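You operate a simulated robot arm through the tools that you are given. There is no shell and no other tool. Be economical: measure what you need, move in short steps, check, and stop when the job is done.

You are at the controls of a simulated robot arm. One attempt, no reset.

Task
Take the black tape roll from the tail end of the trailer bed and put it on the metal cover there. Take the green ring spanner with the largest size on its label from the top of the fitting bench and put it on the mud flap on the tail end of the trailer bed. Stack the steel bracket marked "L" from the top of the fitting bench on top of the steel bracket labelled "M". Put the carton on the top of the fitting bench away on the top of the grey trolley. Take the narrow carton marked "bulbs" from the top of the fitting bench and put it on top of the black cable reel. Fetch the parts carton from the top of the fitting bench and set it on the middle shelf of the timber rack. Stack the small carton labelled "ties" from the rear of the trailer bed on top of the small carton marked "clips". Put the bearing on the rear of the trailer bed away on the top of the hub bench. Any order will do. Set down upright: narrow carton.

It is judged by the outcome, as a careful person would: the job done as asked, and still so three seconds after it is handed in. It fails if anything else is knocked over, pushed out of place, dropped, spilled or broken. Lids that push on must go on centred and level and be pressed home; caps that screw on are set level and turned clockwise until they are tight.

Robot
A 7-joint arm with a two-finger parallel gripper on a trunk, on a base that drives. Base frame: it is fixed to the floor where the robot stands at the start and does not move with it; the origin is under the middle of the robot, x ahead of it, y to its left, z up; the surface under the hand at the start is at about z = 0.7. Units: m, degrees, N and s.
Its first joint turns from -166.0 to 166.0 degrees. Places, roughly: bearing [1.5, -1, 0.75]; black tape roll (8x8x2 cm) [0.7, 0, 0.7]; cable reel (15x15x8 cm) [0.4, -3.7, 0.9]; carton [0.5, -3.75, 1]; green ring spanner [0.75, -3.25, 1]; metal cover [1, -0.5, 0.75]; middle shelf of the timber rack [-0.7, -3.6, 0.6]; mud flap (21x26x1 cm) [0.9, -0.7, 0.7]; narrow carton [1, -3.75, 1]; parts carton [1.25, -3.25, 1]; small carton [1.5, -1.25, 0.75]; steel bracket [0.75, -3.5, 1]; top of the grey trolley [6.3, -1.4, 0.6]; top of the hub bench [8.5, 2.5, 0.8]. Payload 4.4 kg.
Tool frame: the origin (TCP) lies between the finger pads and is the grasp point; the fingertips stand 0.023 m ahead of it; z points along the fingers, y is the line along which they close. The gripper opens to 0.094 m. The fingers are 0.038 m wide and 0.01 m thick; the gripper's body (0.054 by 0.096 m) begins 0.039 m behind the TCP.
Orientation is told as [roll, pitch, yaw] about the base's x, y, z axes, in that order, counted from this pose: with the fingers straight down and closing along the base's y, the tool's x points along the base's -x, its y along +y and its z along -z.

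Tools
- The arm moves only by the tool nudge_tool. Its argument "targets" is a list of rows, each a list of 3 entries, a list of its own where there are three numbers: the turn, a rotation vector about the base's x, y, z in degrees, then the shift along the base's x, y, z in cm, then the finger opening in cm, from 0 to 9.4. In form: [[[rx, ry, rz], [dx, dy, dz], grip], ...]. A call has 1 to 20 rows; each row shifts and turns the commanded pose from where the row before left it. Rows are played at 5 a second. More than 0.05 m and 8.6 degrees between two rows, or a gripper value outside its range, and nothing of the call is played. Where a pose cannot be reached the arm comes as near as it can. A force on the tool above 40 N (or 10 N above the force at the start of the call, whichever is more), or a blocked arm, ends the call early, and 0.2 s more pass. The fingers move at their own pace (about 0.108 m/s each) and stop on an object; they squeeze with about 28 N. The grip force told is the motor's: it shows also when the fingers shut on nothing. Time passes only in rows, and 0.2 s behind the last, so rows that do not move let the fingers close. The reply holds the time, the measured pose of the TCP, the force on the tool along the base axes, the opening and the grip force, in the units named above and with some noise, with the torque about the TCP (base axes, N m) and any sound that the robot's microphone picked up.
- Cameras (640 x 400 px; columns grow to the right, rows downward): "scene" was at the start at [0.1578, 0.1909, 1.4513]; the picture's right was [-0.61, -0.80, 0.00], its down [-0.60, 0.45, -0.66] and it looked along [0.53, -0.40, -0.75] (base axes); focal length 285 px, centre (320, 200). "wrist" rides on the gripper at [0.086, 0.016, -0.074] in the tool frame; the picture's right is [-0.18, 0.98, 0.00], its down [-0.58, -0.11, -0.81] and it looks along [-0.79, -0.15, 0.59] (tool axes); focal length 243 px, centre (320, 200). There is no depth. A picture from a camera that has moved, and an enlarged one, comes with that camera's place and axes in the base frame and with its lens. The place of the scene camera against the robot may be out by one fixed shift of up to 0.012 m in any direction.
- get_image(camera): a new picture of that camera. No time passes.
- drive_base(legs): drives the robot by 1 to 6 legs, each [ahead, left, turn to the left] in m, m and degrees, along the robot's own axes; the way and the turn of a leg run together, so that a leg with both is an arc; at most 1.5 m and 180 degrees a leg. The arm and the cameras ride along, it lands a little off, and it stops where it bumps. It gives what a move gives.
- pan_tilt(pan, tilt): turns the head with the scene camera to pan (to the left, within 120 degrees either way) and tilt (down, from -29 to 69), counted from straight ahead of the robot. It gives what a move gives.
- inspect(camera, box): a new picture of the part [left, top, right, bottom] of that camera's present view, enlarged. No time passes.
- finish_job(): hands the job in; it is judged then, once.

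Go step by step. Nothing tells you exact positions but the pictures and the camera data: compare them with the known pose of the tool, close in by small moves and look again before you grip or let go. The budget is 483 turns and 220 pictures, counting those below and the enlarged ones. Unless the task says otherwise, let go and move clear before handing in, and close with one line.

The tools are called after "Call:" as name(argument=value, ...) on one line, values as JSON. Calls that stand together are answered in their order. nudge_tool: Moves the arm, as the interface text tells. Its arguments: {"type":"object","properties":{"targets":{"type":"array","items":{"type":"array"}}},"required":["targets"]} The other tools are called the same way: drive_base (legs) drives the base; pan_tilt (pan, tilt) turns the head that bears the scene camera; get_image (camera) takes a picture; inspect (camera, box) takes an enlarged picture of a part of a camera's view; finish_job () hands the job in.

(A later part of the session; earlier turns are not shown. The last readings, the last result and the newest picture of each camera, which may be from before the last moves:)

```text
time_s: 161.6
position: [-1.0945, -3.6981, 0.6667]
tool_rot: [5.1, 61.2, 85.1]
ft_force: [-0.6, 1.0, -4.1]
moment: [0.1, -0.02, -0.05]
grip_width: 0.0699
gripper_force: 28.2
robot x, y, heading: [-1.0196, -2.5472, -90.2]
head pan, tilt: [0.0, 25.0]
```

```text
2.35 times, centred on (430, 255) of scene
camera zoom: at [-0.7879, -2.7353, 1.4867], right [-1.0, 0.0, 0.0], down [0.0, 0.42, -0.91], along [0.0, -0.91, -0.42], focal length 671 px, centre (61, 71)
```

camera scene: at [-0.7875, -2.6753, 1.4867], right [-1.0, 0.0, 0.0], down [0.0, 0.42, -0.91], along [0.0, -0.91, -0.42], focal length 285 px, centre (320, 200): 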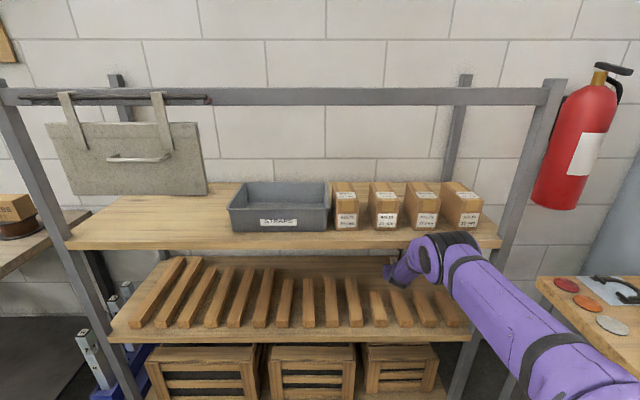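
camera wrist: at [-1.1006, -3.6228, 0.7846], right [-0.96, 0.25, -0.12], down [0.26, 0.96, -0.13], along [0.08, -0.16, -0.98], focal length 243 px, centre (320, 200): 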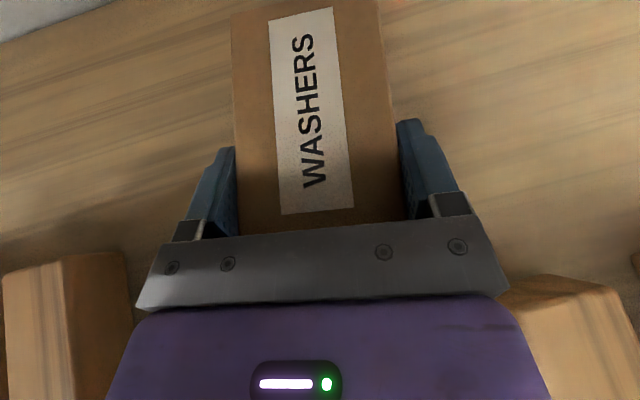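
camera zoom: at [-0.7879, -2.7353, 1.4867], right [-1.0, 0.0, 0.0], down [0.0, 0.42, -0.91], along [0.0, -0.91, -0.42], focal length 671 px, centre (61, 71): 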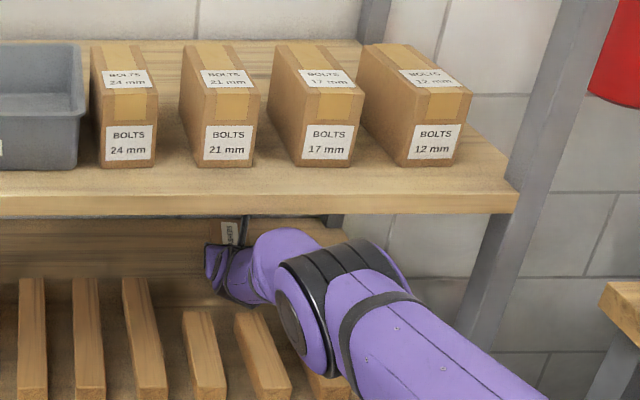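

Call:
nudge_tool(targets=[[[0, 0, 0], [0, 0, -0.3], 5.5], [[0, 0, 0], [0, 0, -0.3], 5.5], [[0, 0, 0], [0, 0, -0.3], 5.5], [[0, 0, 0], [0, 0, 0], 5.5]])

```text
time_s: 162.6
position: [-1.0945, -3.6976, 0.6582]
tool_rot: [5.1, 61.2, 85.2]
ft_force: [-0.1, -0.8, -3.6]
moment: [0.11, -0.01, -0.01]
grip_width: 0.0698
gripper_force: 27.7
robot x, y, heading: [-1.0159, -2.5495, -90.2]
head pan, tilt: [0.0, 25.0]
```

Call:
nudge_tool(targets=[[[0, 0, 0], [0, 0, -0.3], 5.5], [[0, 0, 0], [0, 0, -0.3], 5.5], [[0, 0, 0], [0, 0, -0.3], 5.5], [[0, 0, 0], [0, 0, 0], 5.5]])

Call:
get_image(camera="wrist")

```text
time_s: 163.6
position: [-1.095, -3.6988, 0.6518]
tool_rot: [5.0, 61.4, 84.9]
ft_force: [-3.4, -7.6, 22.7]
moment: [-0.25, -0.77, -0.13]
grip_width: 0.0694
gripper_force: 28.3
robot x, y, heading: [-1.0217, -2.5465, -90.2]
head pan, tilt: [0.0, 25.0]
```

```text
107 pictures are left
camera wrist: at [-1.1025, -3.6722, 0.7645], right [-0.96, 0.25, -0.12], down [0.26, 0.96, -0.13], along [0.08, -0.16, -0.98], focal length 243 px, centre (320, 200)
```

wrist: 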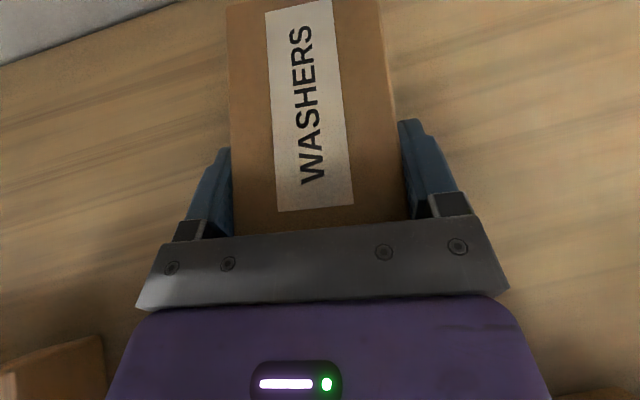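

Carton rests on the shelf (z≈0.616). Ease off, open, and retreat up-and-back at a shallow slope.

Call:
nudge_tool(targets=[[[0, 0, 0], [0, 0, 0.15], 5.5], [[0, 0, 0], [0, 0, 0], 8], [[0, 0, 0], [0, 0, 0], 9.4], [[0, 0, 0], [0, 0, 0], 9.4]])

Call:
get_image(camera="wrist")

```text
time_s: 164.6
position: [-1.0957, -3.6966, 0.6503]
tool_rot: [5.1, 61.1, 85.0]
ft_force: [-7.8, 8.8, 14.5]
moment: [-0.16, -0.41, 0.17]
grip_width: 0.0909
gripper_force: 0.2
robot x, y, heading: [-1.0166, -2.5444, -90.0]
head pan, tilt: [0.0, 25.0]
```

```text
106 pictures are left
camera wrist: at [-1.1019, -3.6711, 0.7624], right [-0.96, 0.25, -0.12], down [0.26, 0.96, -0.13], along [0.08, -0.15, -0.98], focal length 243 px, centre (320, 200)
```

wrist: 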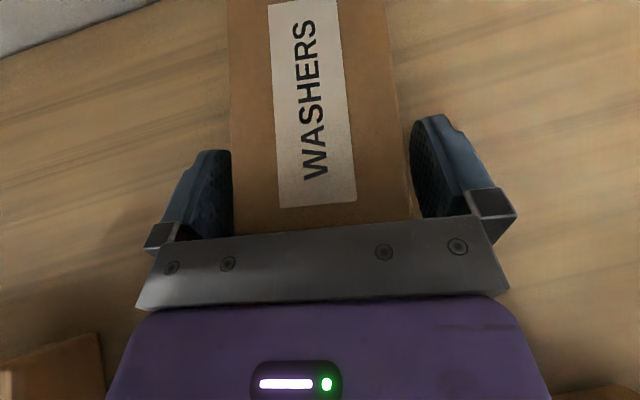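

Call:
nudge_tool(targets=[[[0, 0, 0], [0, 0, 0.4], 9.4], [[0, 0, 0], [0, 1, 0.8], 9.4], [[0, 0, 0], [0, 1, 0.9], 9.4], [[0, 0, 0], [0, 1, 0.9], 9.4], [[0, 0, 0], [0, 1, 0.9], 9.4], [[0, 0, 0], [0, 1, 0.9], 9.4], [[0, 0, 0], [0, 1, 0.8], 9.4], [[0, 0, 0], [0, 1, 0.6], 9.4], [[0, 0, 0], [0, 1, 0.4], 9.4]])

Call:
get_image(camera="wrist")

Call:
inspect(camera="scene", box=[340, 170, 520, 340])

```text
time_s: 165.7
position: [-1.0934, -3.6514, 0.6666]
tool_rot: [5.7, 60.0, 85.8]
ft_force: [0.3, -1.2, -0.6]
moment: [0.0, 0.0, -0.01]
grip_width: 0.094
gripper_force: 0.0
robot x, y, heading: [-1.0188, -2.5439, -90.5]
head pan, tilt: [0.0, 25.0]
stopped in row 5: the force on the tool passed its limit at 65 N (the readings are from after the stop); the commanded pose is now the measured one
```

```text
105 pictures are left
camera wrist: at [-1.1015, -3.627, 0.779], right [-0.96, 0.25, -0.11], down [0.26, 0.96, -0.11], along [0.08, -0.13, -0.99], focal length 243 px, centre (320, 200)
```

wrist: 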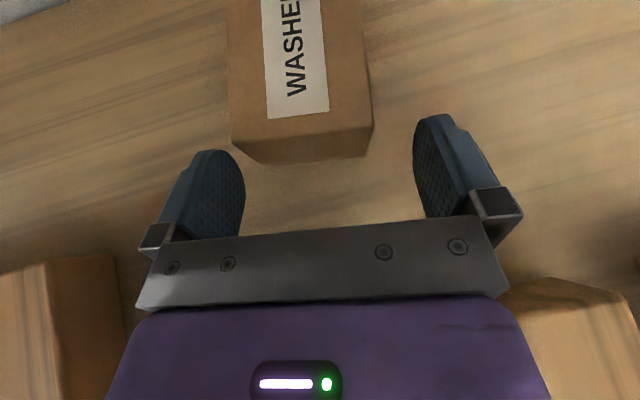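

```text
2.35 times, centred on (430, 255) of scene
camera zoom: at [-0.7878, -2.7345, 1.4867], right [-1.0, 0.0, 0.0], down [0.0, 0.42, -0.91], along [0.0, -0.91, -0.42], focal length 671 px, centre (61, 71)
```

zoom: 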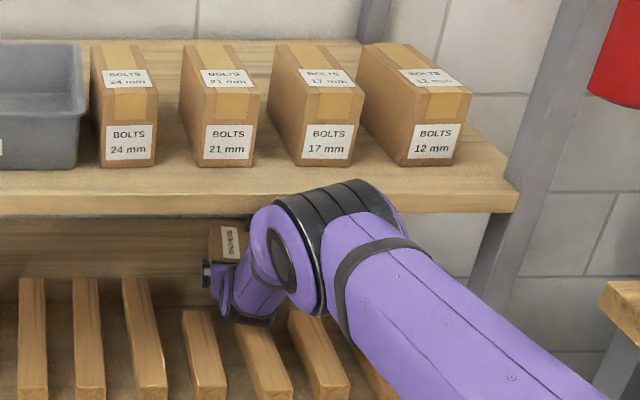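

The carton stands free. The knuckle is near the top shelf again, so I'll flatten the hand while raising the fingertips, which lowers the knuckle, then drive straight out.

Call:
nudge_tool(targets=[[[-3, 0, 0], [0, 0, 1], 9.4], [[-3.5, 0, 0], [0, 0, 1], 9.4], [[-3.5, 0, 0], [0, 0, 1], 9.4], [[-3.5, 0, 0], [0, 0, 1], 9.4], [[0, 0, 0], [0, 0, 0], 9.4]])

Call:
inspect(camera="scene", box=[340, 170, 520, 340])

Call:
get_image(camera="wrist")

```text
time_s: 166.9
position: [-1.0977, -3.6493, 0.7046]
tool_rot: [2.2, 73.5, 82.5]
ft_force: [0.3, -0.1, 0.2]
moment: [0.0, 0.03, 0.01]
grip_width: 0.0939
gripper_force: 0.1
robot x, y, heading: [-1.0213, -2.5411, -90.1]
head pan, tilt: [0.0, 25.0]
```

```text
2.35 times, centred on (430, 255) of scene
camera zoom: at [-0.7895, -2.7337, 1.487], right [-1.0, 0.0, 0.0], down [0.0, 0.42, -0.91], along [0.0, -0.91, -0.42], focal length 671 px, centre (61, 71)
```

zoom: 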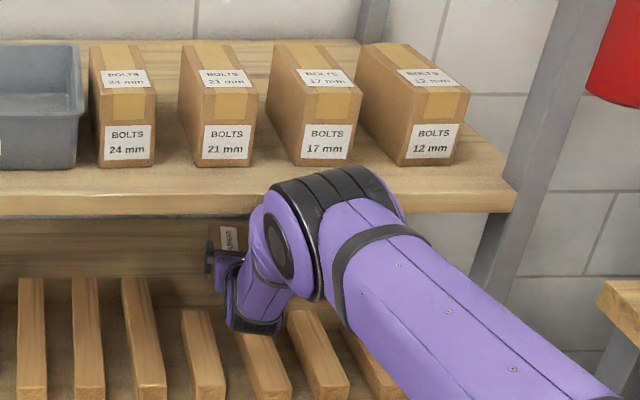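

```text
102 pictures are left
camera wrist: at [-1.1044, -3.5999, 0.8092], right [-0.96, 0.22, -0.17], down [0.26, 0.91, -0.33], along [0.08, -0.36, -0.93], focal length 243 px, centre (320, 200)
```

wrist: 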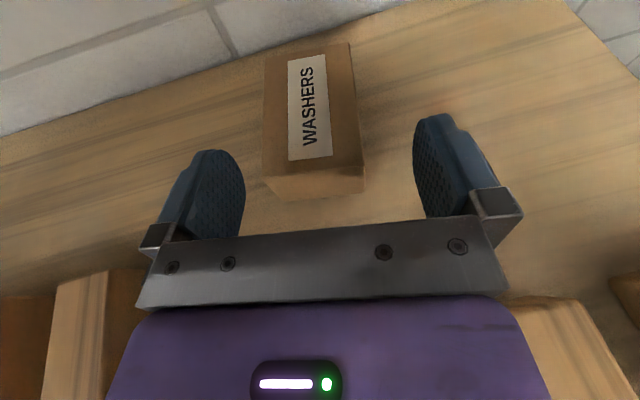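

No contact now, carton standing on the shelf. Drive straight back out.

Call:
drive_base(legs=[[-0.4, 0, 0]])

Call:
get_image(camera="scene")

```text
time_s: 169.4
position: [-1.0906, -3.2493, 0.7058]
tool_rot: [2.2, 73.5, 82.9]
ft_force: [-0.5, 0.7, -0.2]
moment: [0.01, 0.0, 0.05]
grip_width: 0.0939
gripper_force: 0.1
robot x, y, heading: [-1.0176, -2.1457, -90.1]
head pan, tilt: [0.0, 25.0]
```

```text
101 pictures are left
camera scene: at [-0.7862, -2.3323, 1.4867], right [-1.0, 0.0, 0.0], down [0.0, 0.42, -0.91], along [0.0, -0.91, -0.42], focal length 285 px, centre (320, 200)
```

scene: 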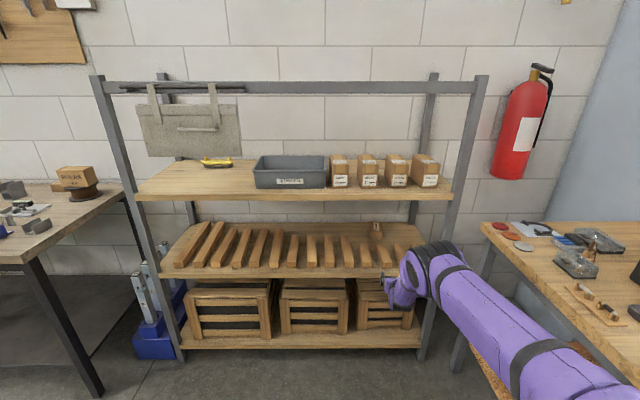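

WASHERS carton is placed. Now untilt and raise the hand, then go back to the bench for the 24 mm spanner.

Call:
nudge_tool(targets=[[[8.2, 0, 0], [0, 1, 4], 9.4], [[8.2, 0, 0], [0, 1, 4], 9.4], [[8.2, 0, 0], [0, 1, 4], 9.4], [[8.2, 0, 0], [0, 1, 4], 9.4], [[8.2, 0, 0], [0, 1, 4], 9.4], [[8.2, 0, 0], [0, 1, 4], 9.4], [[8.2, 0, 0], [0, 1, 4], 9.4], [[8.2, 0, 0], [0, 1, 4], 9.4], [[8, 0, 0], [0, 1, 4], 9.4]])

Call:
drive_base(legs=[[0, 1.3, 0], [0, 0.45, 0]])

```text
time_s: 171.4
position: [-1.0907, -3.1589, 1.0648]
tool_rot: [9.3, -0.1, 88.0]
ft_force: [0.2, -0.1, -1.1]
moment: [-0.01, 0.03, 0.01]
grip_width: 0.0939
gripper_force: 0.0
robot x, y, heading: [-1.0172, -2.1442, -90.0]
head pan, tilt: [0.0, 25.0]
```

```text
time_s: 180.2
position: [0.6176, -3.1833, 1.0651]
tool_rot: [9.2, 0.1, 86.5]
ft_force: [1.2, 0.5, 0.5]
moment: [-0.02, 0.03, 0.04]
grip_width: 0.0939
gripper_force: 0.0
robot x, y, heading: [0.7186, -2.1708, -91.7]
head pan, tilt: [0.0, 25.0]
```

Level the hand and drive forward over the spanner area.

Call:
nudge_tool(targets=[[[-0.28, -4.6, 0], [0, 3, 2], 4.5], [[-0.28, -4.6, 0], [0, 3, 0], 4.5], [[0, 0, 0], [3, 4, 0], 4.5], [[0, 0, 0], [3, 3, 0], 4.5]])

Call:
drive_base(legs=[[0.3, 0, 1.7]])

Call:
get_image(camera="wrist")

```text
time_s: 181.2
position: [0.6739, -3.0533, 1.086]
tool_rot: [0.0, 0.0, 86.2]
ft_force: [-0.9, -1.0, -0.3]
moment: [0.05, -0.05, -0.02]
grip_width: 0.0451
gripper_force: 0.1
robot x, y, heading: [0.7237, -2.1664, -91.7]
head pan, tilt: [0.0, 25.0]
```

```text
time_s: 183.2
position: [0.7, -3.3529, 1.0859]
tool_rot: [0.1, -0.1, 88.2]
ft_force: [0.1, -0.9, 0.3]
moment: [0.02, -0.03, 0.01]
grip_width: 0.0448
gripper_force: 0.0
robot x, y, heading: [0.7224, -2.4699, -90.0]
head pan, tilt: [0.0, 25.0]
```

```text
100 pictures are left
camera wrist: at [0.6811, -3.4374, 1.1607], right [-0.98, 0.22, 0.0], down [0.13, 0.58, 0.81], along [0.17, 0.79, -0.59], focal length 243 px, centre (320, 200)
```

wrist: 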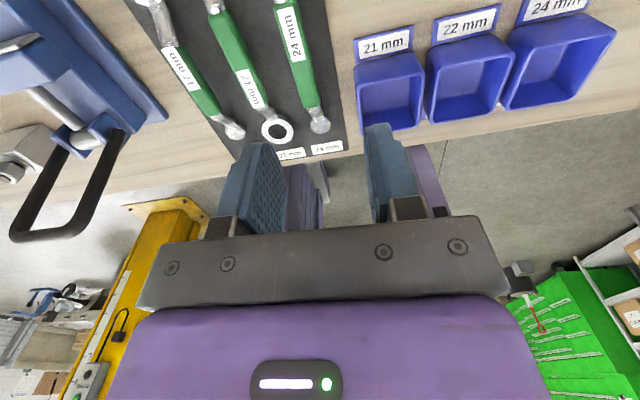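

24 mm handle is at x≈0.726, grip point y≈-3.335. Moving over it and lowering.

Call:
nudge_tool(targets=[[[0, 0, 0], [2.6, 1.8, 0], 4.2], [[0, 0, 0], [0, 0, -4.5], 4.2], [[0, 0, 0], [0, 0, -4.5], 4.2], [[0, 0, 0], [0, 0, -3.5], 4.2], [[0, 0, 0], [0, 0, 0], 4.2]])

Call:
get_image(camera="wrist")

```text
time_s: 184.4
position: [0.7272, -3.3345, 0.9615]
tool_rot: [0.1, 0.0, 88.1]
ft_force: [0.8, 0.1, 1.2]
moment: [-0.02, 0.0, -0.02]
grip_width: 0.042
gripper_force: 0.1
robot x, y, heading: [0.7188, -2.4684, -89.7]
head pan, tilt: [0.0, 25.0]
```

```text
99 pictures are left
camera wrist: at [0.7072, -3.4202, 1.0362], right [-0.98, 0.22, 0.0], down [0.13, 0.58, 0.81], along [0.17, 0.79, -0.59], focal length 243 px, centre (320, 200)
```

wrist: 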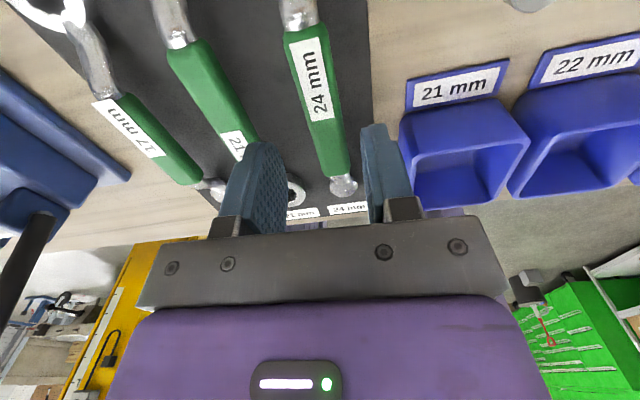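

Call:
nudge_tool(targets=[[[0, 0, 0], [0, 0, -2.5], 4.2], [[0, 0, 0], [0, 0, -1.5], 4.2], [[0, 0, 0], [0, 0, -0.8], 4.2], [[0, 0, 0], [0, 0, 0], 4.2]])

Call:
get_image(camera="wrist")

```text
time_s: 185.4
position: [0.7255, -3.3332, 0.9128]
tool_rot: [0.1, 0.0, 88.2]
ft_force: [-0.6, 0.9, 0.2]
moment: [0.0, 0.01, 0.01]
grip_width: 0.0422
gripper_force: 0.1
robot x, y, heading: [0.7178, -2.4684, -89.8]
head pan, tilt: [0.0, 25.0]
```

```text
98 pictures are left
camera wrist: at [0.7065, -3.4197, 0.9886], right [-0.98, 0.22, 0.0], down [0.13, 0.58, 0.81], along [0.17, 0.79, -0.59], focal length 243 px, centre (320, 200)
```

wrist: 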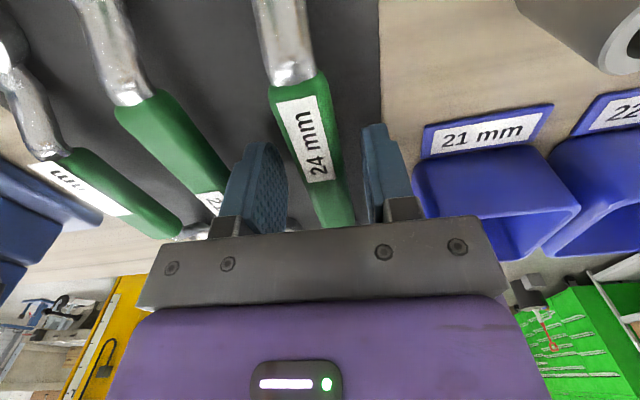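

Call:
nudge_tool(targets=[[[0, 0, 0], [0, 0, 0], 2], [[0, 0, 0], [0, 0, 0], 1], [[0, 0, 0], [0, 0, 0], 1], [[0, 0, 0], [0, 0, 2], 1], [[0, 0, 0], [0, 0, 4], 1], [[0, 0, 0], [0, 0, 4], 1], [[0, 0, 0], [0, 0, 4], 1]])

Call:
get_image(camera="wrist")

```text
time_s: 187.0
position: [0.7247, -3.3352, 1.0518]
tool_rot: [0.2, 0.0, 88.2]
ft_force: [-0.2, -0.3, -3.3]
moment: [0.04, 0.02, 0.03]
grip_width: 0.0217
gripper_force: 28.1
robot x, y, heading: [0.7177, -2.4692, -89.8]
head pan, tilt: [0.0, 25.0]
```

```text
97 pictures are left
camera wrist: at [0.7056, -3.4204, 1.1273], right [-0.98, 0.22, 0.0], down [0.13, 0.58, 0.81], along [0.17, 0.79, -0.59], focal length 243 px, centre (320, 200)
```

wrist: 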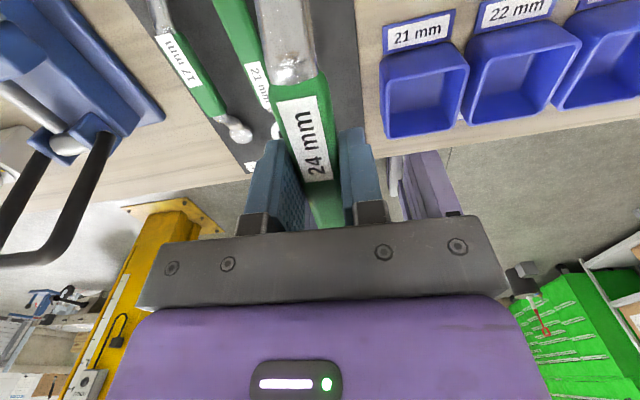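

24 mm spanner held level. Retract and drive to the trailer tail.

Call:
nudge_tool(targets=[[[0, 0, 0], [0, 4, 2], 1], [[0, 0, 0], [0, 4, 2], 1], [[0, 0, 0], [0, 4, 1], 1], [[0, 0, 0], [0, 4, 0], 1], [[0, 0, 0], [0, 4, 0], 1]])

Call:
drive_base(legs=[[-0.35, 0, 0], [0, -1.2, 0], [0, 0, 90], [0, 1.35, 0], [0.4, 0, 0]])

Call:
pan_tilt(pan=-15, tilt=45)

Call:
get_image(camera="scene")

```text
time_s: 188.2
position: [0.7268, -3.1334, 1.1033]
tool_rot: [0.2, 0.0, 88.1]
ft_force: [0.9, -1.6, -2.2]
moment: [0.1, 0.05, -0.04]
grip_width: 0.022
gripper_force: 28.2
robot x, y, heading: [0.722, -2.472, -90.1]
head pan, tilt: [0.0, 25.0]
```

```text
time_s: 208.4
position: [0.5402, -0.7872, 1.1028]
tool_rot: [0.1, 0.0, 178.7]
ft_force: [0.1, -0.1, -1.7]
moment: [-0.01, 0.02, -0.01]
grip_width: 0.0219
gripper_force: 28.0
robot x, y, heading: [-0.1231, -0.8063, 1.0]
head pan, tilt: [0.0, 25.0]
```

```text
time_s: 209.3
position: [0.5408, -0.7863, 1.1039]
tool_rot: [0.0, -0.1, 178.8]
ft_force: [0.5, 0.3, -2.2]
moment: [-0.02, 0.07, 0.0]
grip_width: 0.022
gripper_force: 27.8
robot x, y, heading: [-0.1291, -0.8079, 0.8]
head pan, tilt: [-15.0, 45.0]
```

```text
96 pictures are left
camera scene: at [0.0455, -0.5845, 1.4562], right [-0.24, -0.97, 0.0], down [-0.69, 0.17, -0.71], along [0.69, -0.17, -0.71], focal length 285 px, centre (320, 200)
```

scene: 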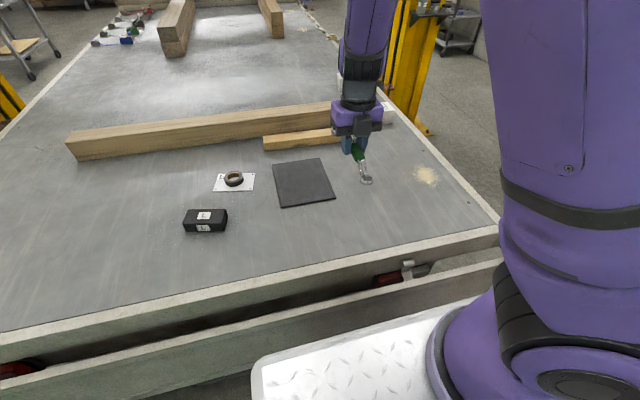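

Mud flap centre ≈(0.90,-0.727). Drive 12 cm ahead, then bring the spanner over the flap.

Call:
drive_base(legs=[[0.12, 0, -0.8]])

Call:
nudge_tool(targets=[[[0, 0, 0], [4, 1, -2], 1], [[0, 0, 0], [4, 1, -2.5], 1], [[0, 0, 0], [4, 1, -2.5], 1], [[0, 0, 0], [4, 1, -2.5], 1], [[0, 0, 0], [4, 1, -2.5], 1], [[0, 0, 0], [4, 1, -2.5], 1], [[0, 0, 0], [0, 0, -4.5], 1], [[0, 0, 0], [0, 0, -4.5], 1], [[0, 0, 0], [0, 0, -4], 1], [[0, 0, 0], [0, 0, 0], 1]])

Call:
inspect(camera="scene", box=[200, 80, 440, 240])

```text
time_s: 210.5
position: [0.6594, -0.7955, 1.1023]
tool_rot: [0.1, 0.0, 178.1]
ft_force: [1.1, -0.3, -2.9]
moment: [0.03, 0.08, 0.01]
grip_width: 0.0218
gripper_force: 27.8
robot x, y, heading: [-0.0096, -0.8044, -0.0]
head pan, tilt: [-15.0, 45.0]
```

```text
time_s: 212.7
position: [0.901, -0.7362, 0.8286]
tool_rot: [0.0, 0.2, 178.0]
ft_force: [0.2, 0.1, -1.2]
moment: [-0.01, 0.03, 0.02]
grip_width: 0.0219
gripper_force: 27.9
robot x, y, heading: [-0.0056, -0.8043, 0.0]
head pan, tilt: [-15.0, 45.0]
```

```text
2.50 times, centred on (320, 160) of scene
camera zoom: at [0.1679, -0.5862, 1.4562], right [-0.26, -0.97, 0.0], down [-0.68, 0.18, -0.71], along [0.68, -0.18, -0.71], focal length 713 px, centre (320, 300)
```

zoom: 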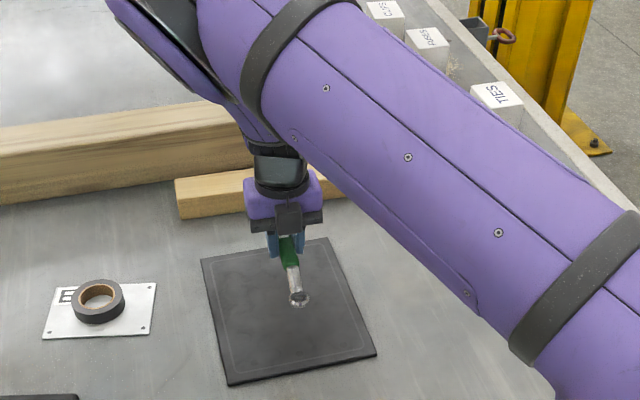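

Shift slightly and lower to the flap.

Call:
nudge_tool(targets=[[[0, 0, 0], [-0.4, 1, -3], 1], [[0, 0, 0], [0, 0, -3], 1], [[0, 0, 0], [0, 0, -2], 1], [[0, 0, 0], [0, 0, -0.4], 1], [[0, 0, 0], [0, 0, 0], 1]])

Call:
inspect(camera="scene", box=[240, 120, 360, 240])

```text
time_s: 213.9
position: [0.8974, -0.7253, 0.7452]
tool_rot: [0.2, -0.1, 178.0]
ft_force: [0.1, 0.4, -2.4]
moment: [-0.02, 0.06, 0.0]
grip_width: 0.0218
gripper_force: 28.7
robot x, y, heading: [-0.0063, -0.8054, -0.0]
head pan, tilt: [-15.0, 45.0]
```

```text
3.33 times, centred on (300, 180) of scene
camera zoom: at [0.168, -0.5862, 1.4561], right [-0.26, -0.97, 0.0], down [-0.68, 0.18, -0.71], along [0.68, -0.18, -0.71], focal length 951 px, centre (387, 267)
```

zoom: 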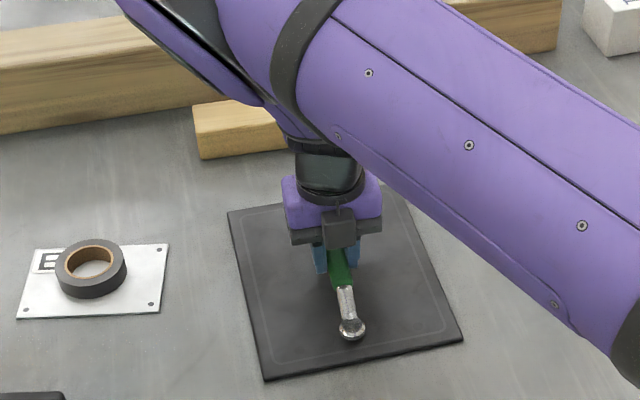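

Call:
nudge_tool(targets=[[[0, 0, 0], [-0.8, 0, 0], 1], [[0, 0, 0], [0, 0, -0.3], 1], [[0, 0, 0], [0, 0, -0.3], 1], [[0, 0, 0], [0, 0, -0.2], 1], [[0, 0, 0], [0, 0, 0], 1]])

```text
time_s: 215.1
position: [0.8869, -0.7265, 0.7394]
tool_rot: [0.0, 0.2, 178.0]
ft_force: [-13.2, -0.8, 30.2]
moment: [0.01, 0.61, -0.09]
grip_width: 0.0219
gripper_force: 27.6
robot x, y, heading: [-0.0061, -0.8058, -0.1]
head pan, tilt: [-15.0, 45.0]
```

Call:
nudge_tool(targets=[[[0, 0, 0], [0, 0, 0.2], 1], [[0, 0, 0], [0, 0, 0], 3], [[0, 0, 0], [0, 0, 0], 5], [[0, 0, 0], [0, 0, 0], 5], [[0, 0, 0], [0, 0, 2], 5], [[0, 0, 0], [0, 0, 4], 5], [[0, 0, 0], [0, 0, 4], 5], [[0, 0, 0], [0, 0, 4.5], 5], [[0, 0, 0], [-4, 0, 2], 5], [[0, 0, 0], [-4.5, 0, 1], 5], [[0, 0, 0], [-4.5, 0, 0], 5], [[0, 0, 0], [-4.5, 0, 0], 5]])

Call:
get_image(camera="wrist")

Call:
inspect(camera="scene", box=[200, 80, 440, 240])

```text
time_s: 217.7
position: [0.7112, -0.7237, 0.9133]
tool_rot: [0.1, 0.1, 178.0]
ft_force: [0.8, -0.1, -0.5]
moment: [0.02, -0.01, -0.01]
grip_width: 0.0499
gripper_force: 0.0
robot x, y, heading: [-0.0027, -0.8015, 0.2]
head pan, tilt: [-15.0, 45.0]
```

```text
93 pictures are left
camera wrist: at [0.7972, -0.7427, 0.9881], right [-0.22, -0.98, 0.0], down [-0.58, 0.13, 0.81], along [-0.79, 0.18, -0.59], focal length 243 px, centre (320, 200)
```

wrist: 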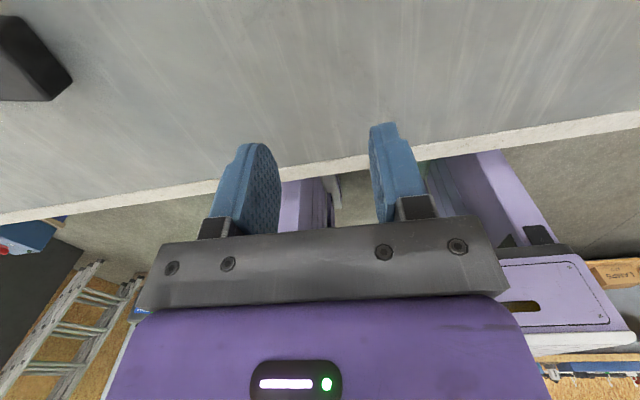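

```text
2.50 times, centred on (320, 160) of scene
camera zoom: at [0.1684, -0.5862, 1.4561], right [-0.26, -0.97, 0.0], down [-0.68, 0.18, -0.71], along [0.68, -0.18, -0.71], focal length 713 px, centre (320, 300)
```

zoom: 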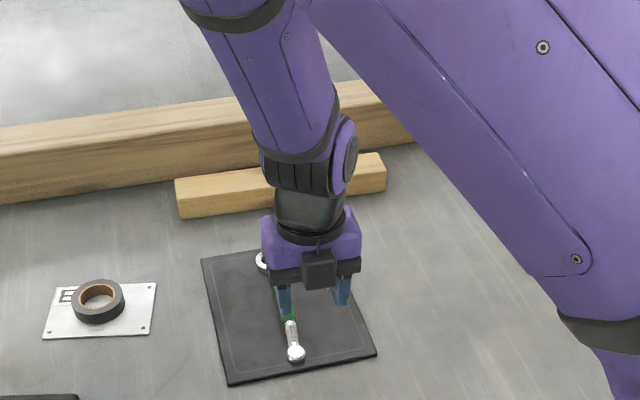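

Spanner lies on the flap. Next: small cartons and bearing at the trailer's right side; I'll drive around to stand alongside at x≈1.5 facing +y.

Call:
nudge_tool(targets=[[[0, 0, 0], [-3, 0, 4], 5], [[0, 0, 0], [-2, 0, 4], 5], [[0, 0, 0], [0, 0, 4], 5]])

Call:
drive_base(legs=[[-0.4, 0, 0], [0, -1.25, 0], [0, 0, 90], [0, -1.4, 0], [0, -0.45, 0]])

Call:
pan_tilt(pan=0, tilt=40)

Call:
get_image(camera="scene")

```text
time_s: 218.5
position: [0.6633, -0.7238, 1.0346]
tool_rot: [0.1, 0.0, 177.9]
ft_force: [1.0, 0.1, -0.2]
moment: [0.0, 0.06, -0.02]
grip_width: 0.05
gripper_force: 0.0
robot x, y, heading: [-0.0101, -0.8022, -0.1]
head pan, tilt: [-15.0, 45.0]
```

```text
time_s: 239.6
position: [1.3921, -1.3814, 1.0348]
tool_rot: [0.1, -0.1, -92.4]
ft_force: [0.1, -0.7, 0.8]
moment: [-0.02, 0.0, 0.01]
grip_width: 0.0501
gripper_force: 0.1
robot x, y, heading: [1.4634, -2.0506, 89.4]
head pan, tilt: [-15.0, 45.0]
```

```text
time_s: 240.4
position: [1.391, -1.3815, 1.0347]
tool_rot: [0.1, 0.0, -92.5]
ft_force: [-0.4, -0.1, 0.2]
moment: [0.0, -0.03, 0.0]
grip_width: 0.0499
gripper_force: 0.1
robot x, y, heading: [1.465, -2.0547, 89.4]
head pan, tilt: [0.0, 40.0]
```

```text
91 pictures are left
camera scene: at [1.2263, -1.8612, 1.4634], right [1.0, -0.01, 0.0], down [-0.01, -0.64, -0.77], along [0.01, 0.77, -0.64], focal length 285 px, centre (320, 200)
```

scene: 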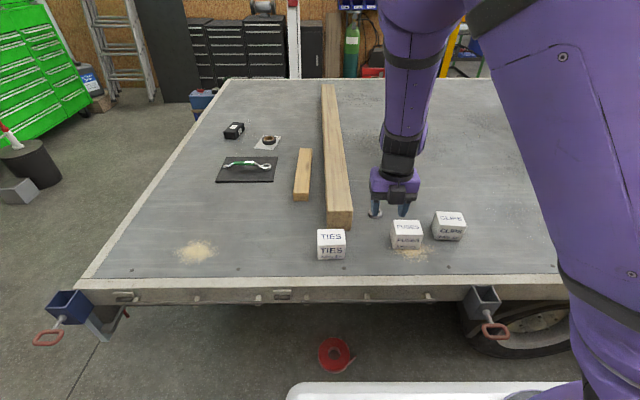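

Call:
inspect(camera="scene", box=[300, 170, 480, 290])

Call:
get_image(camera="wrist")

```text
3.33 times, centred on (390, 230) of scene
camera zoom: at [1.2263, -1.8612, 1.4634], right [1.0, -0.01, 0.0], down [-0.01, -0.64, -0.77], along [0.01, 0.77, -0.64], focal length 951 px, centre (87, 100)
```

zoom: 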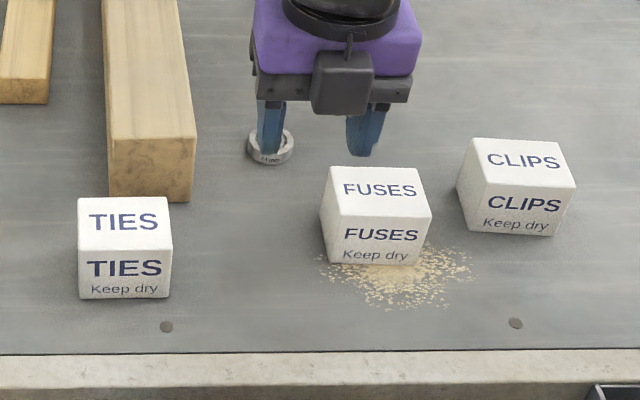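

```text
89 pictures are left
camera wrist: at [1.4109, -1.2951, 1.1095], right [0.97, -0.23, 0.0], down [-0.13, -0.58, 0.81], along [-0.18, -0.78, -0.59], focal length 243 px, centre (320, 200)
```

wrist: 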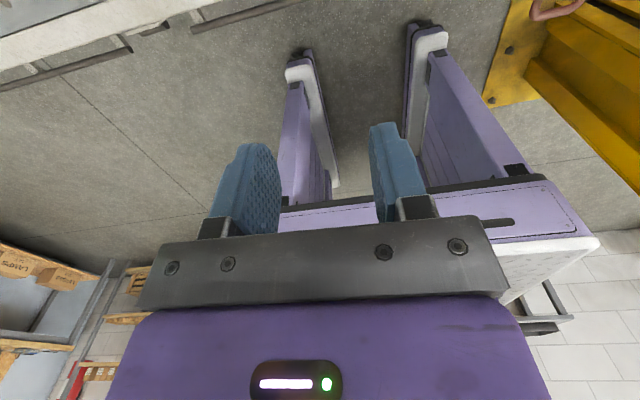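

Everything visible: TIES ≈(1.27,-1.216) ~8.8×7.2×6.8 cm, CLIPS ≈(1.69,-1.135), bearing ≈(1.45,-1.04). Drive 15 cm closer and turn the hand to close along y.

Call:
drive_base(legs=[[0.15, 0, 0.5]])

Call:
nudge_tool(targets=[[[0, 0, 8.4], [0, 0, 0], 9.4], [[0, 0, 8.4], [-1, 0, 0], 9.4], [[0, 0, 8.4], [-1, 0, 0], 9.4], [[0, 0, 8.4], [-1, 0, 0], 9.4], [[0, 0, 8.4], [-1, 0, 0], 9.4], [[0, 0, 8.4], [-1, 0, 0], 9.4], [[0, 0, 8.4], [-1, 0, 0], 9.4], [[0, 0, 8.4], [-1, 0, 0], 9.4], [[0, 0, 8.4], [-1, 0, 0], 9.4], [[0, 0, 8.4], [-1, 0, 0], 9.4], [[0, 0, 8], [-1, 0, 0], 9.4], [[0, 0, 0], [0, 0, -4], 9.4], [[0, 0, 0], [0, 0, -4], 9.4]])

Call:
get_image(camera="wrist")

```text
time_s: 241.8
position: [1.3857, -1.2299, 1.0349]
tool_rot: [0.1, 0.0, -91.9]
ft_force: [-0.5, 0.8, -0.8]
moment: [-0.01, -0.01, 0.01]
grip_width: 0.0499
gripper_force: 0.0
robot x, y, heading: [1.4675, -1.8999, 89.9]
head pan, tilt: [0.0, 40.0]
```

```text
time_s: 244.6
position: [1.2839, -1.23, 0.955]
tool_rot: [0.1, 0.1, 0.1]
ft_force: [0.4, -0.8, -0.2]
moment: [0.04, 0.01, -0.01]
grip_width: 0.0937
gripper_force: 0.2
robot x, y, heading: [1.4653, -1.8993, 90.0]
head pan, tilt: [0.0, 40.0]
```

```text
88 pictures are left
camera wrist: at [1.1975, -1.2131, 1.0304], right [0.18, 0.98, 0.0], down [0.58, -0.11, 0.81], along [0.79, -0.15, -0.59], focal length 243 px, centre (320, 200)
```

wrist: 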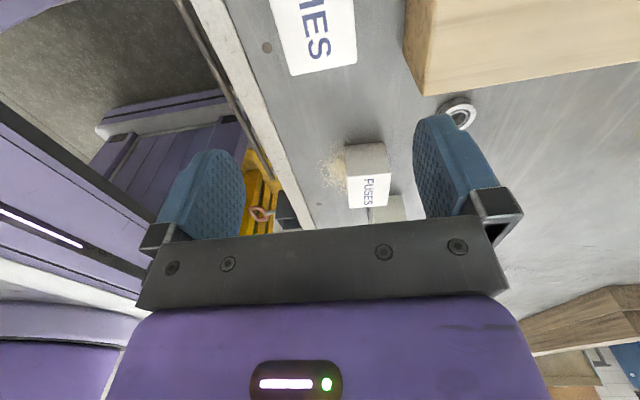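

TIES: y -1.269…-1.198, far edge x 1.320. Centre ≈(1.277,-1.2335). Descend and grip.

Call:
nudge_tool(targets=[[[0, 0, 0], [-0.7, -0.35, -4], 9.4], [[0, 0, 0], [0, 0, -4], 9.4], [[0, 0, 0], [0, 0, -4], 9.4], [[0, 0, 0], [0, 0, 0], 9.4]])

Call:
get_image(camera="wrist")

```text
time_s: 245.6
position: [1.2783, -1.2326, 0.8344]
tool_rot: [0.1, 0.1, 0.1]
ft_force: [-0.3, -0.3, -0.4]
moment: [-0.02, -0.02, -0.02]
grip_width: 0.094
gripper_force: 0.1
robot x, y, heading: [1.4672, -1.8991, 90.4]
head pan, tilt: [0.0, 40.0]
```

```text
87 pictures are left
camera wrist: at [1.1911, -1.2169, 0.9085], right [0.18, 0.98, 0.0], down [0.58, -0.11, 0.81], along [0.79, -0.15, -0.59], focal length 243 px, centre (320, 200)
```

wrist: 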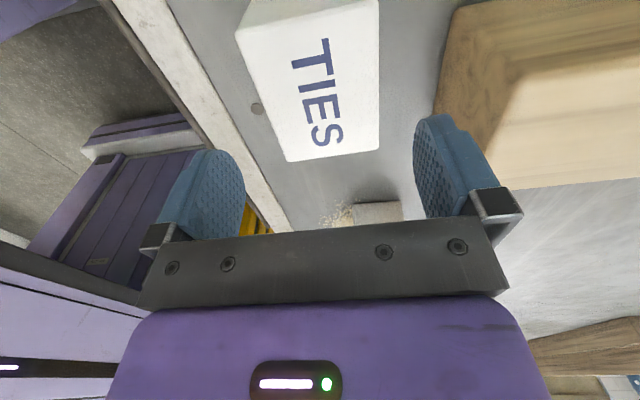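

Call:
nudge_tool(targets=[[[0, 0, 0], [-0.2, 0, -3], 9.4], [[0, 0, 0], [0, 0, -3], 9.4], [[0, 0, 0], [0, 0, -3], 9.4], [[0, 0, 0], [0, 0, 0], 8], [[0, 0, 0], [0, 0, 0], 5.5], [[0, 0, 0], [0, 0, 0], 5.5], [[0, 0, 0], [0, 0, 0], 5.5], [[0, 0, 0], [0, 0, 2], 5.5], [[0, 0, 0], [0, 0, 4], 5.5], [[0, 0, 0], [0, 0, 4], 5.5], [[0, 0, 0], [0, 0, 4], 5.5]])

Call:
inspect(camera="scene", box=[300, 170, 500, 330])

```text
time_s: 248.0
position: [1.2744, -1.2359, 0.8857]
tool_rot: [0.0, 0.0, 0.1]
ft_force: [0.3, 1.0, -1.9]
moment: [-0.03, 0.01, 0.0]
grip_width: 0.0697
gripper_force: 28.0
robot x, y, heading: [1.4642, -1.9014, 90.1]
head pan, tilt: [0.0, 40.0]
```

```text
2.50 times, centred on (400, 250) of scene
camera zoom: at [1.2249, -1.7113, 1.4633], right [1.0, 0.0, 0.0], down [0.0, -0.64, -0.77], along [0.0, 0.77, -0.64], focal length 713 px, centre (120, 75)
```

zoom: 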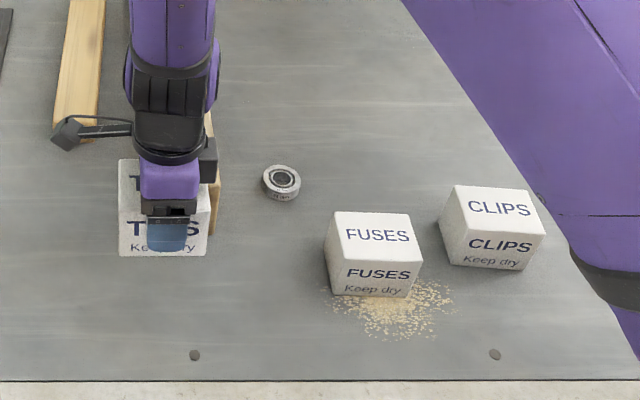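

Call:
inspect(camera="scene", box=[395, 205, 485, 275])

```text
5.71 times, centred on (440, 240) of scene
camera zoom: at [1.2249, -1.7113, 1.4633], right [1.0, 0.0, 0.0], down [0.0, -0.64, -0.77], along [0.0, 0.77, -0.64], focal length 1630 px, centre (-366, -29)
```

zoom: 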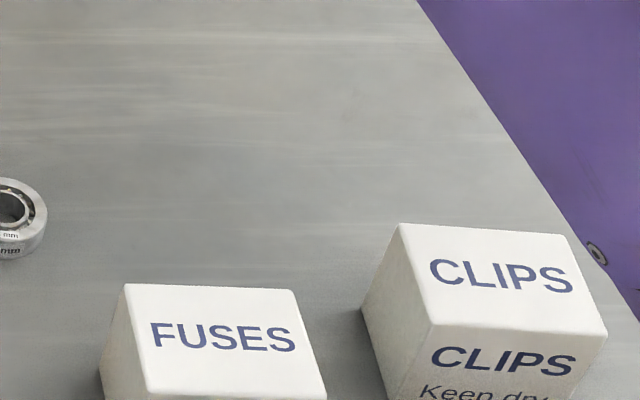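

CLIPS top centre ≈(1.699,-1.150), turned ≈-4.5°. Carry TIES over it.

Call:
nudge_tool(targets=[[[0, 0, 0], [0, 0, 3], 5.5], [[0, 0, -4.5], [4.2, 0.85, 0], 5.5], [[0, 0, 0], [4.2, 0.85, 0], 5.5], [[0, 0, 0], [4.2, 0.85, 0], 5.5], [[0, 0, 0], [4.2, 0.85, 0], 5.5], [[0, 0, 0], [4.2, 0.85, 0], 5.5], [[0, 0, 0], [4.2, 0.85, 0], 5.5], [[0, 0, 0], [4.2, 0.85, 0], 5.5], [[0, 0, 0], [4.3, 0.85, 0], 5.5], [[0, 0, 0], [4.3, 0.85, 0], 5.5], [[0, 0, 0], [4.2, 0.85, 0], 5.5], [[0, 0, 0], [0, 0, -4], 5.5], [[0, 0, 0], [0, 0, 0], 5.5]])

Call:
inspect(camera="scene", box=[380, 165, 520, 285])

Call:
get_image(camera="wrist")

```text
time_s: 250.8
position: [1.7003, -1.1486, 0.8767]
tool_rot: [0.1, 0.1, -4.5]
ft_force: [-0.5, 0.3, -1.8]
moment: [0.0, -0.02, -0.01]
grip_width: 0.0699
gripper_force: 27.6
robot x, y, heading: [1.4641, -1.9021, 90.3]
head pan, tilt: [0.0, 40.0]
```

```text
3.33 times, centred on (450, 225) of scene
camera zoom: at [1.2252, -1.7119, 1.4634], right [1.0, 0.0, 0.0], down [0.0, -0.64, -0.77], along [0.0, 0.77, -0.64], focal length 951 px, centre (-113, 117)
```

zoom: 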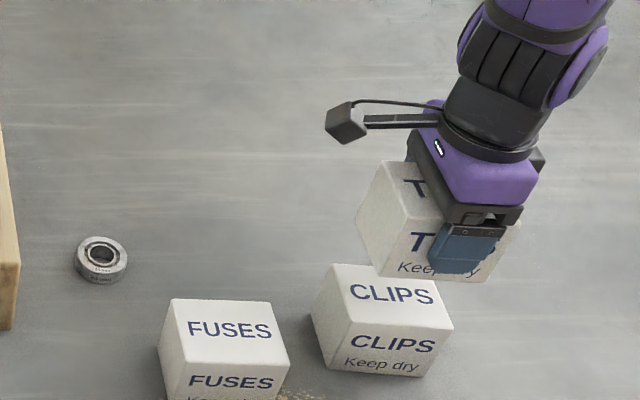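

```text
83 pictures are left
camera wrist: at [1.6151, -1.126, 0.9508], right [0.26, 0.97, 0.0], down [0.57, -0.15, 0.81], along [0.78, -0.21, -0.59], focal length 243 px, centre (320, 200)
```

wrist: 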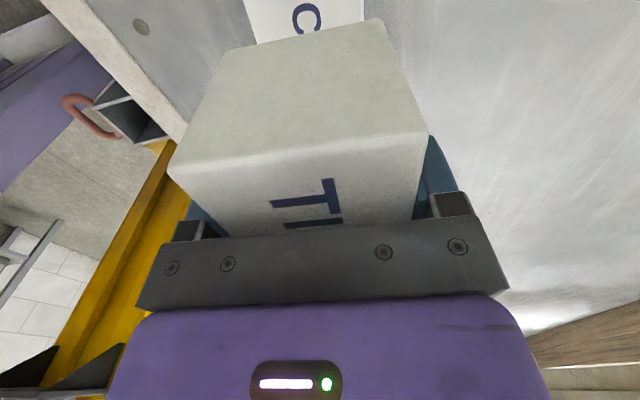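

Fine shift (-0.75,-0.3) cm, then lower until contact.

Call:
nudge_tool(targets=[[[0, 0, 0], [-0.75, -0.35, -1.5], 5.5], [[0, 0, 0], [0, 0, -2], 5.5], [[0, 0, 0], [0, 0, -1], 5.5], [[0, 0, 0], [0, 0, -0.5], 5.5], [[0, 0, 0], [0, 0, -0.3], 5.5], [[0, 0, 0], [0, 0, -0.3], 5.5], [[0, 0, 0], [0, 0, 0], 5.5]])

Call:
inspect(camera="scene", box=[380, 165, 520, 285])

```text
time_s: 252.4
position: [1.6911, -1.1535, 0.8197]
tool_rot: [0.2, 0.1, -4.5]
ft_force: [-1.5, -2.4, 20.6]
moment: [-0.4, 0.23, 0.0]
grip_width: 0.0698
gripper_force: 27.9
robot x, y, heading: [1.4625, -1.8987, 90.1]
head pan, tilt: [0.0, 40.0]
```

```text
3.33 times, centred on (450, 225) of scene
camera zoom: at [1.2248, -1.7127, 1.4635], right [1.0, 0.0, 0.0], down [0.0, -0.64, -0.77], along [0.0, 0.77, -0.64], focal length 951 px, centre (-113, 117)
```

zoom: 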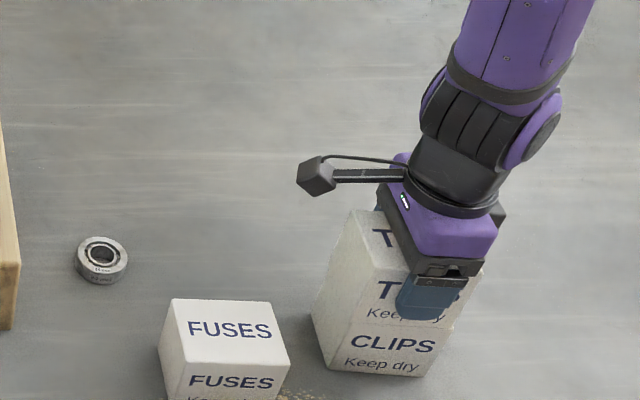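

Aligned and in contact. Release and rise.

Call:
nudge_tool(targets=[[[0, 0, 0], [0, 0, 0.15], 5.5], [[0, 0, 0], [0, 0, 0], 8], [[0, 0, 0], [0, 0, 0], 9.2], [[0, 0, 0], [0, 0, 0], 9.2], [[0, 0, 0], [0, 0, 3], 9.2], [[0, 0, 0], [0, 0, 4], 9.2], [[0, 0, 0], [0, 0, 4], 9.2], [[0, 0, 0], [-4, 1, 3], 9.2], [[0, 0, 0], [-4.5, 1, 0], 9.2], [[0, 0, 0], [-4.5, 1, 0], 7], [[0, 0, 0], [-4.5, 1, 0], 7], [[0, 0, 0], [-4.5, 1, 0], 7]])

Call:
get_image(camera="scene")

Call:
get_image(camera="wrist")

```text
refused: row 8 steps farther than a row can; nothing moved
```

```text
81 pictures are left
camera scene: at [1.2248, -1.7127, 1.4635], right [1.0, 0.0, 0.0], down [0.0, -0.64, -0.77], along [0.0, 0.77, -0.64], focal length 285 px, centre (320, 200)
```

scene: 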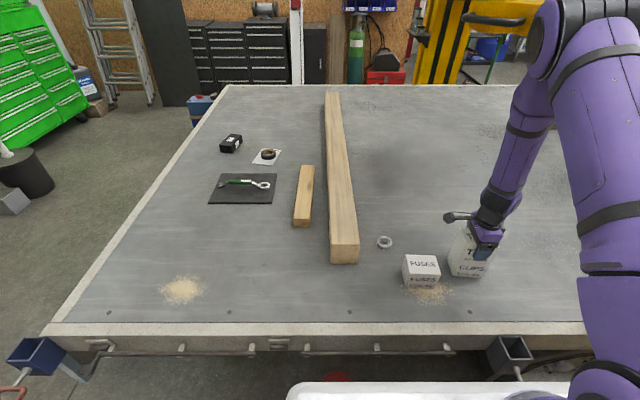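

```text
80 pictures are left
camera wrist: at [1.6058, -1.1298, 0.8944], right [0.26, 0.97, 0.0], down [0.57, -0.16, 0.81], along [0.78, -0.21, -0.59], focal length 243 px, centre (320, 200)
```

wrist: 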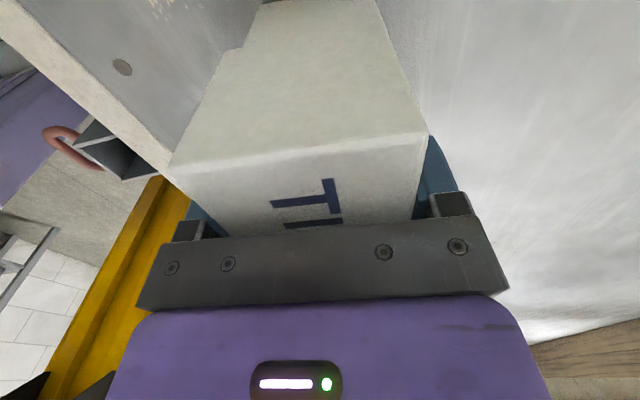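

One row was too long; repeat with shorter steps.

Call:
nudge_tool(targets=[[[0, 0, 0], [0, 0, 0.15], 5.5], [[0, 0, 0], [0, 0, 0], 8], [[0, 0, 0], [0, 0, 0], 9.2], [[0, 0, 0], [0, 0, 0], 9.2], [[0, 0, 0], [0, 0, 3], 9.2], [[0, 0, 0], [0, 0, 4], 9.2], [[0, 0, 0], [0, 0, 4], 9.2], [[0, 0, 0], [-4, 1, 1], 9.2], [[0, 0, 0], [-4.5, 1.5, 0], 9.2], [[0, 0, 0], [-4.5, 1.5, 0], 7], [[0, 0, 0], [-4.5, 1.5, 0], 7], [[0, 0, 0], [-4.5, 1.5, 0], 7]])

Call:
inspect(camera="scene", box=[320, 165, 520, 305])

Call:
get_image(camera="wrist")

```text
time_s: 255.0
position: [1.4707, -1.0823, 0.9406]
tool_rot: [0.0, 0.0, -4.5]
ft_force: [0.7, 1.2, 0.2]
moment: [0.03, 0.02, 0.01]
grip_width: 0.07
gripper_force: 0.1
robot x, y, heading: [1.4649, -1.899, 89.7]
head pan, tilt: [0.0, 40.0]
```

```text
2.86 times, centred on (420, 235) of scene
camera zoom: at [1.2259, -1.7118, 1.4635], right [1.0, 0.0, 0.0], down [0.0, -0.64, -0.77], along [0.0, 0.77, -0.64], focal length 815 px, centre (34, 100)
```

zoom: 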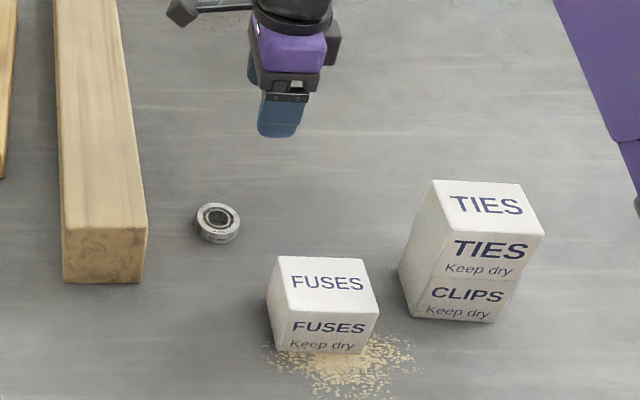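

```text
78 pictures are left
camera wrist: at [1.3851, -1.0581, 1.0154], right [0.26, 0.97, 0.0], down [0.57, -0.16, 0.81], along [0.78, -0.21, -0.59], focal length 243 px, centre (320, 200)
```

wrist: 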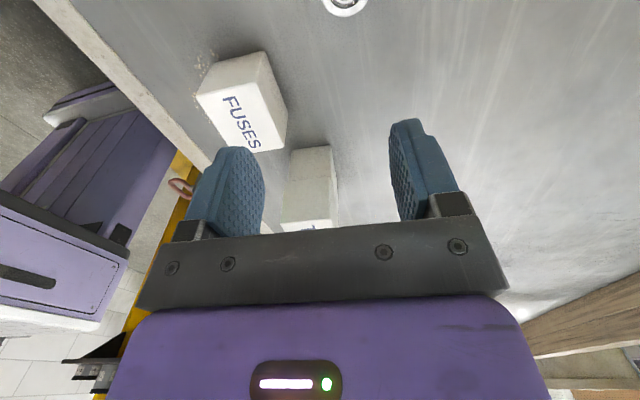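

TIES stacked neatly on CLIPS. Now the bearing at ≈(1.46,-1.057); hover lower over it.

Call:
nudge_tool(targets=[[[0, 0, 4.5], [-1.2, 2.5, -3], 7.5], [[0, 0, 0], [0, 0, -4], 7.5], [[0, 0, 0], [0, 0, -4], 7.5], [[0, 0, 0], [0, 0, -2.5], 7.5], [[0, 0, 0], [0, 0, 0], 7.5]])

Call:
get_image(camera="wrist")

```text
time_s: 256.2
position: [1.4575, -1.058, 0.8049]
tool_rot: [0.1, 0.0, 0.0]
ft_force: [0.2, 0.6, 0.7]
moment: [-0.04, 0.02, 0.0]
grip_width: 0.0747
gripper_force: 0.1
robot x, y, heading: [1.4648, -1.9025, 89.9]
head pan, tilt: [0.0, 40.0]
```

```text
77 pictures are left
camera wrist: at [1.371, -1.0412, 0.8798], right [0.18, 0.98, 0.0], down [0.58, -0.11, 0.81], along [0.79, -0.15, -0.59], focal length 243 px, centre (320, 200)
```

wrist: 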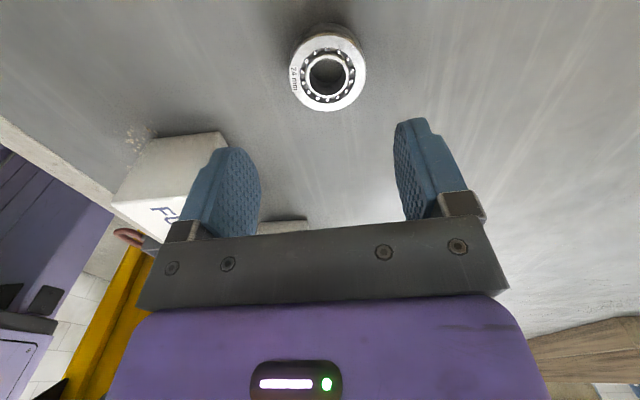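

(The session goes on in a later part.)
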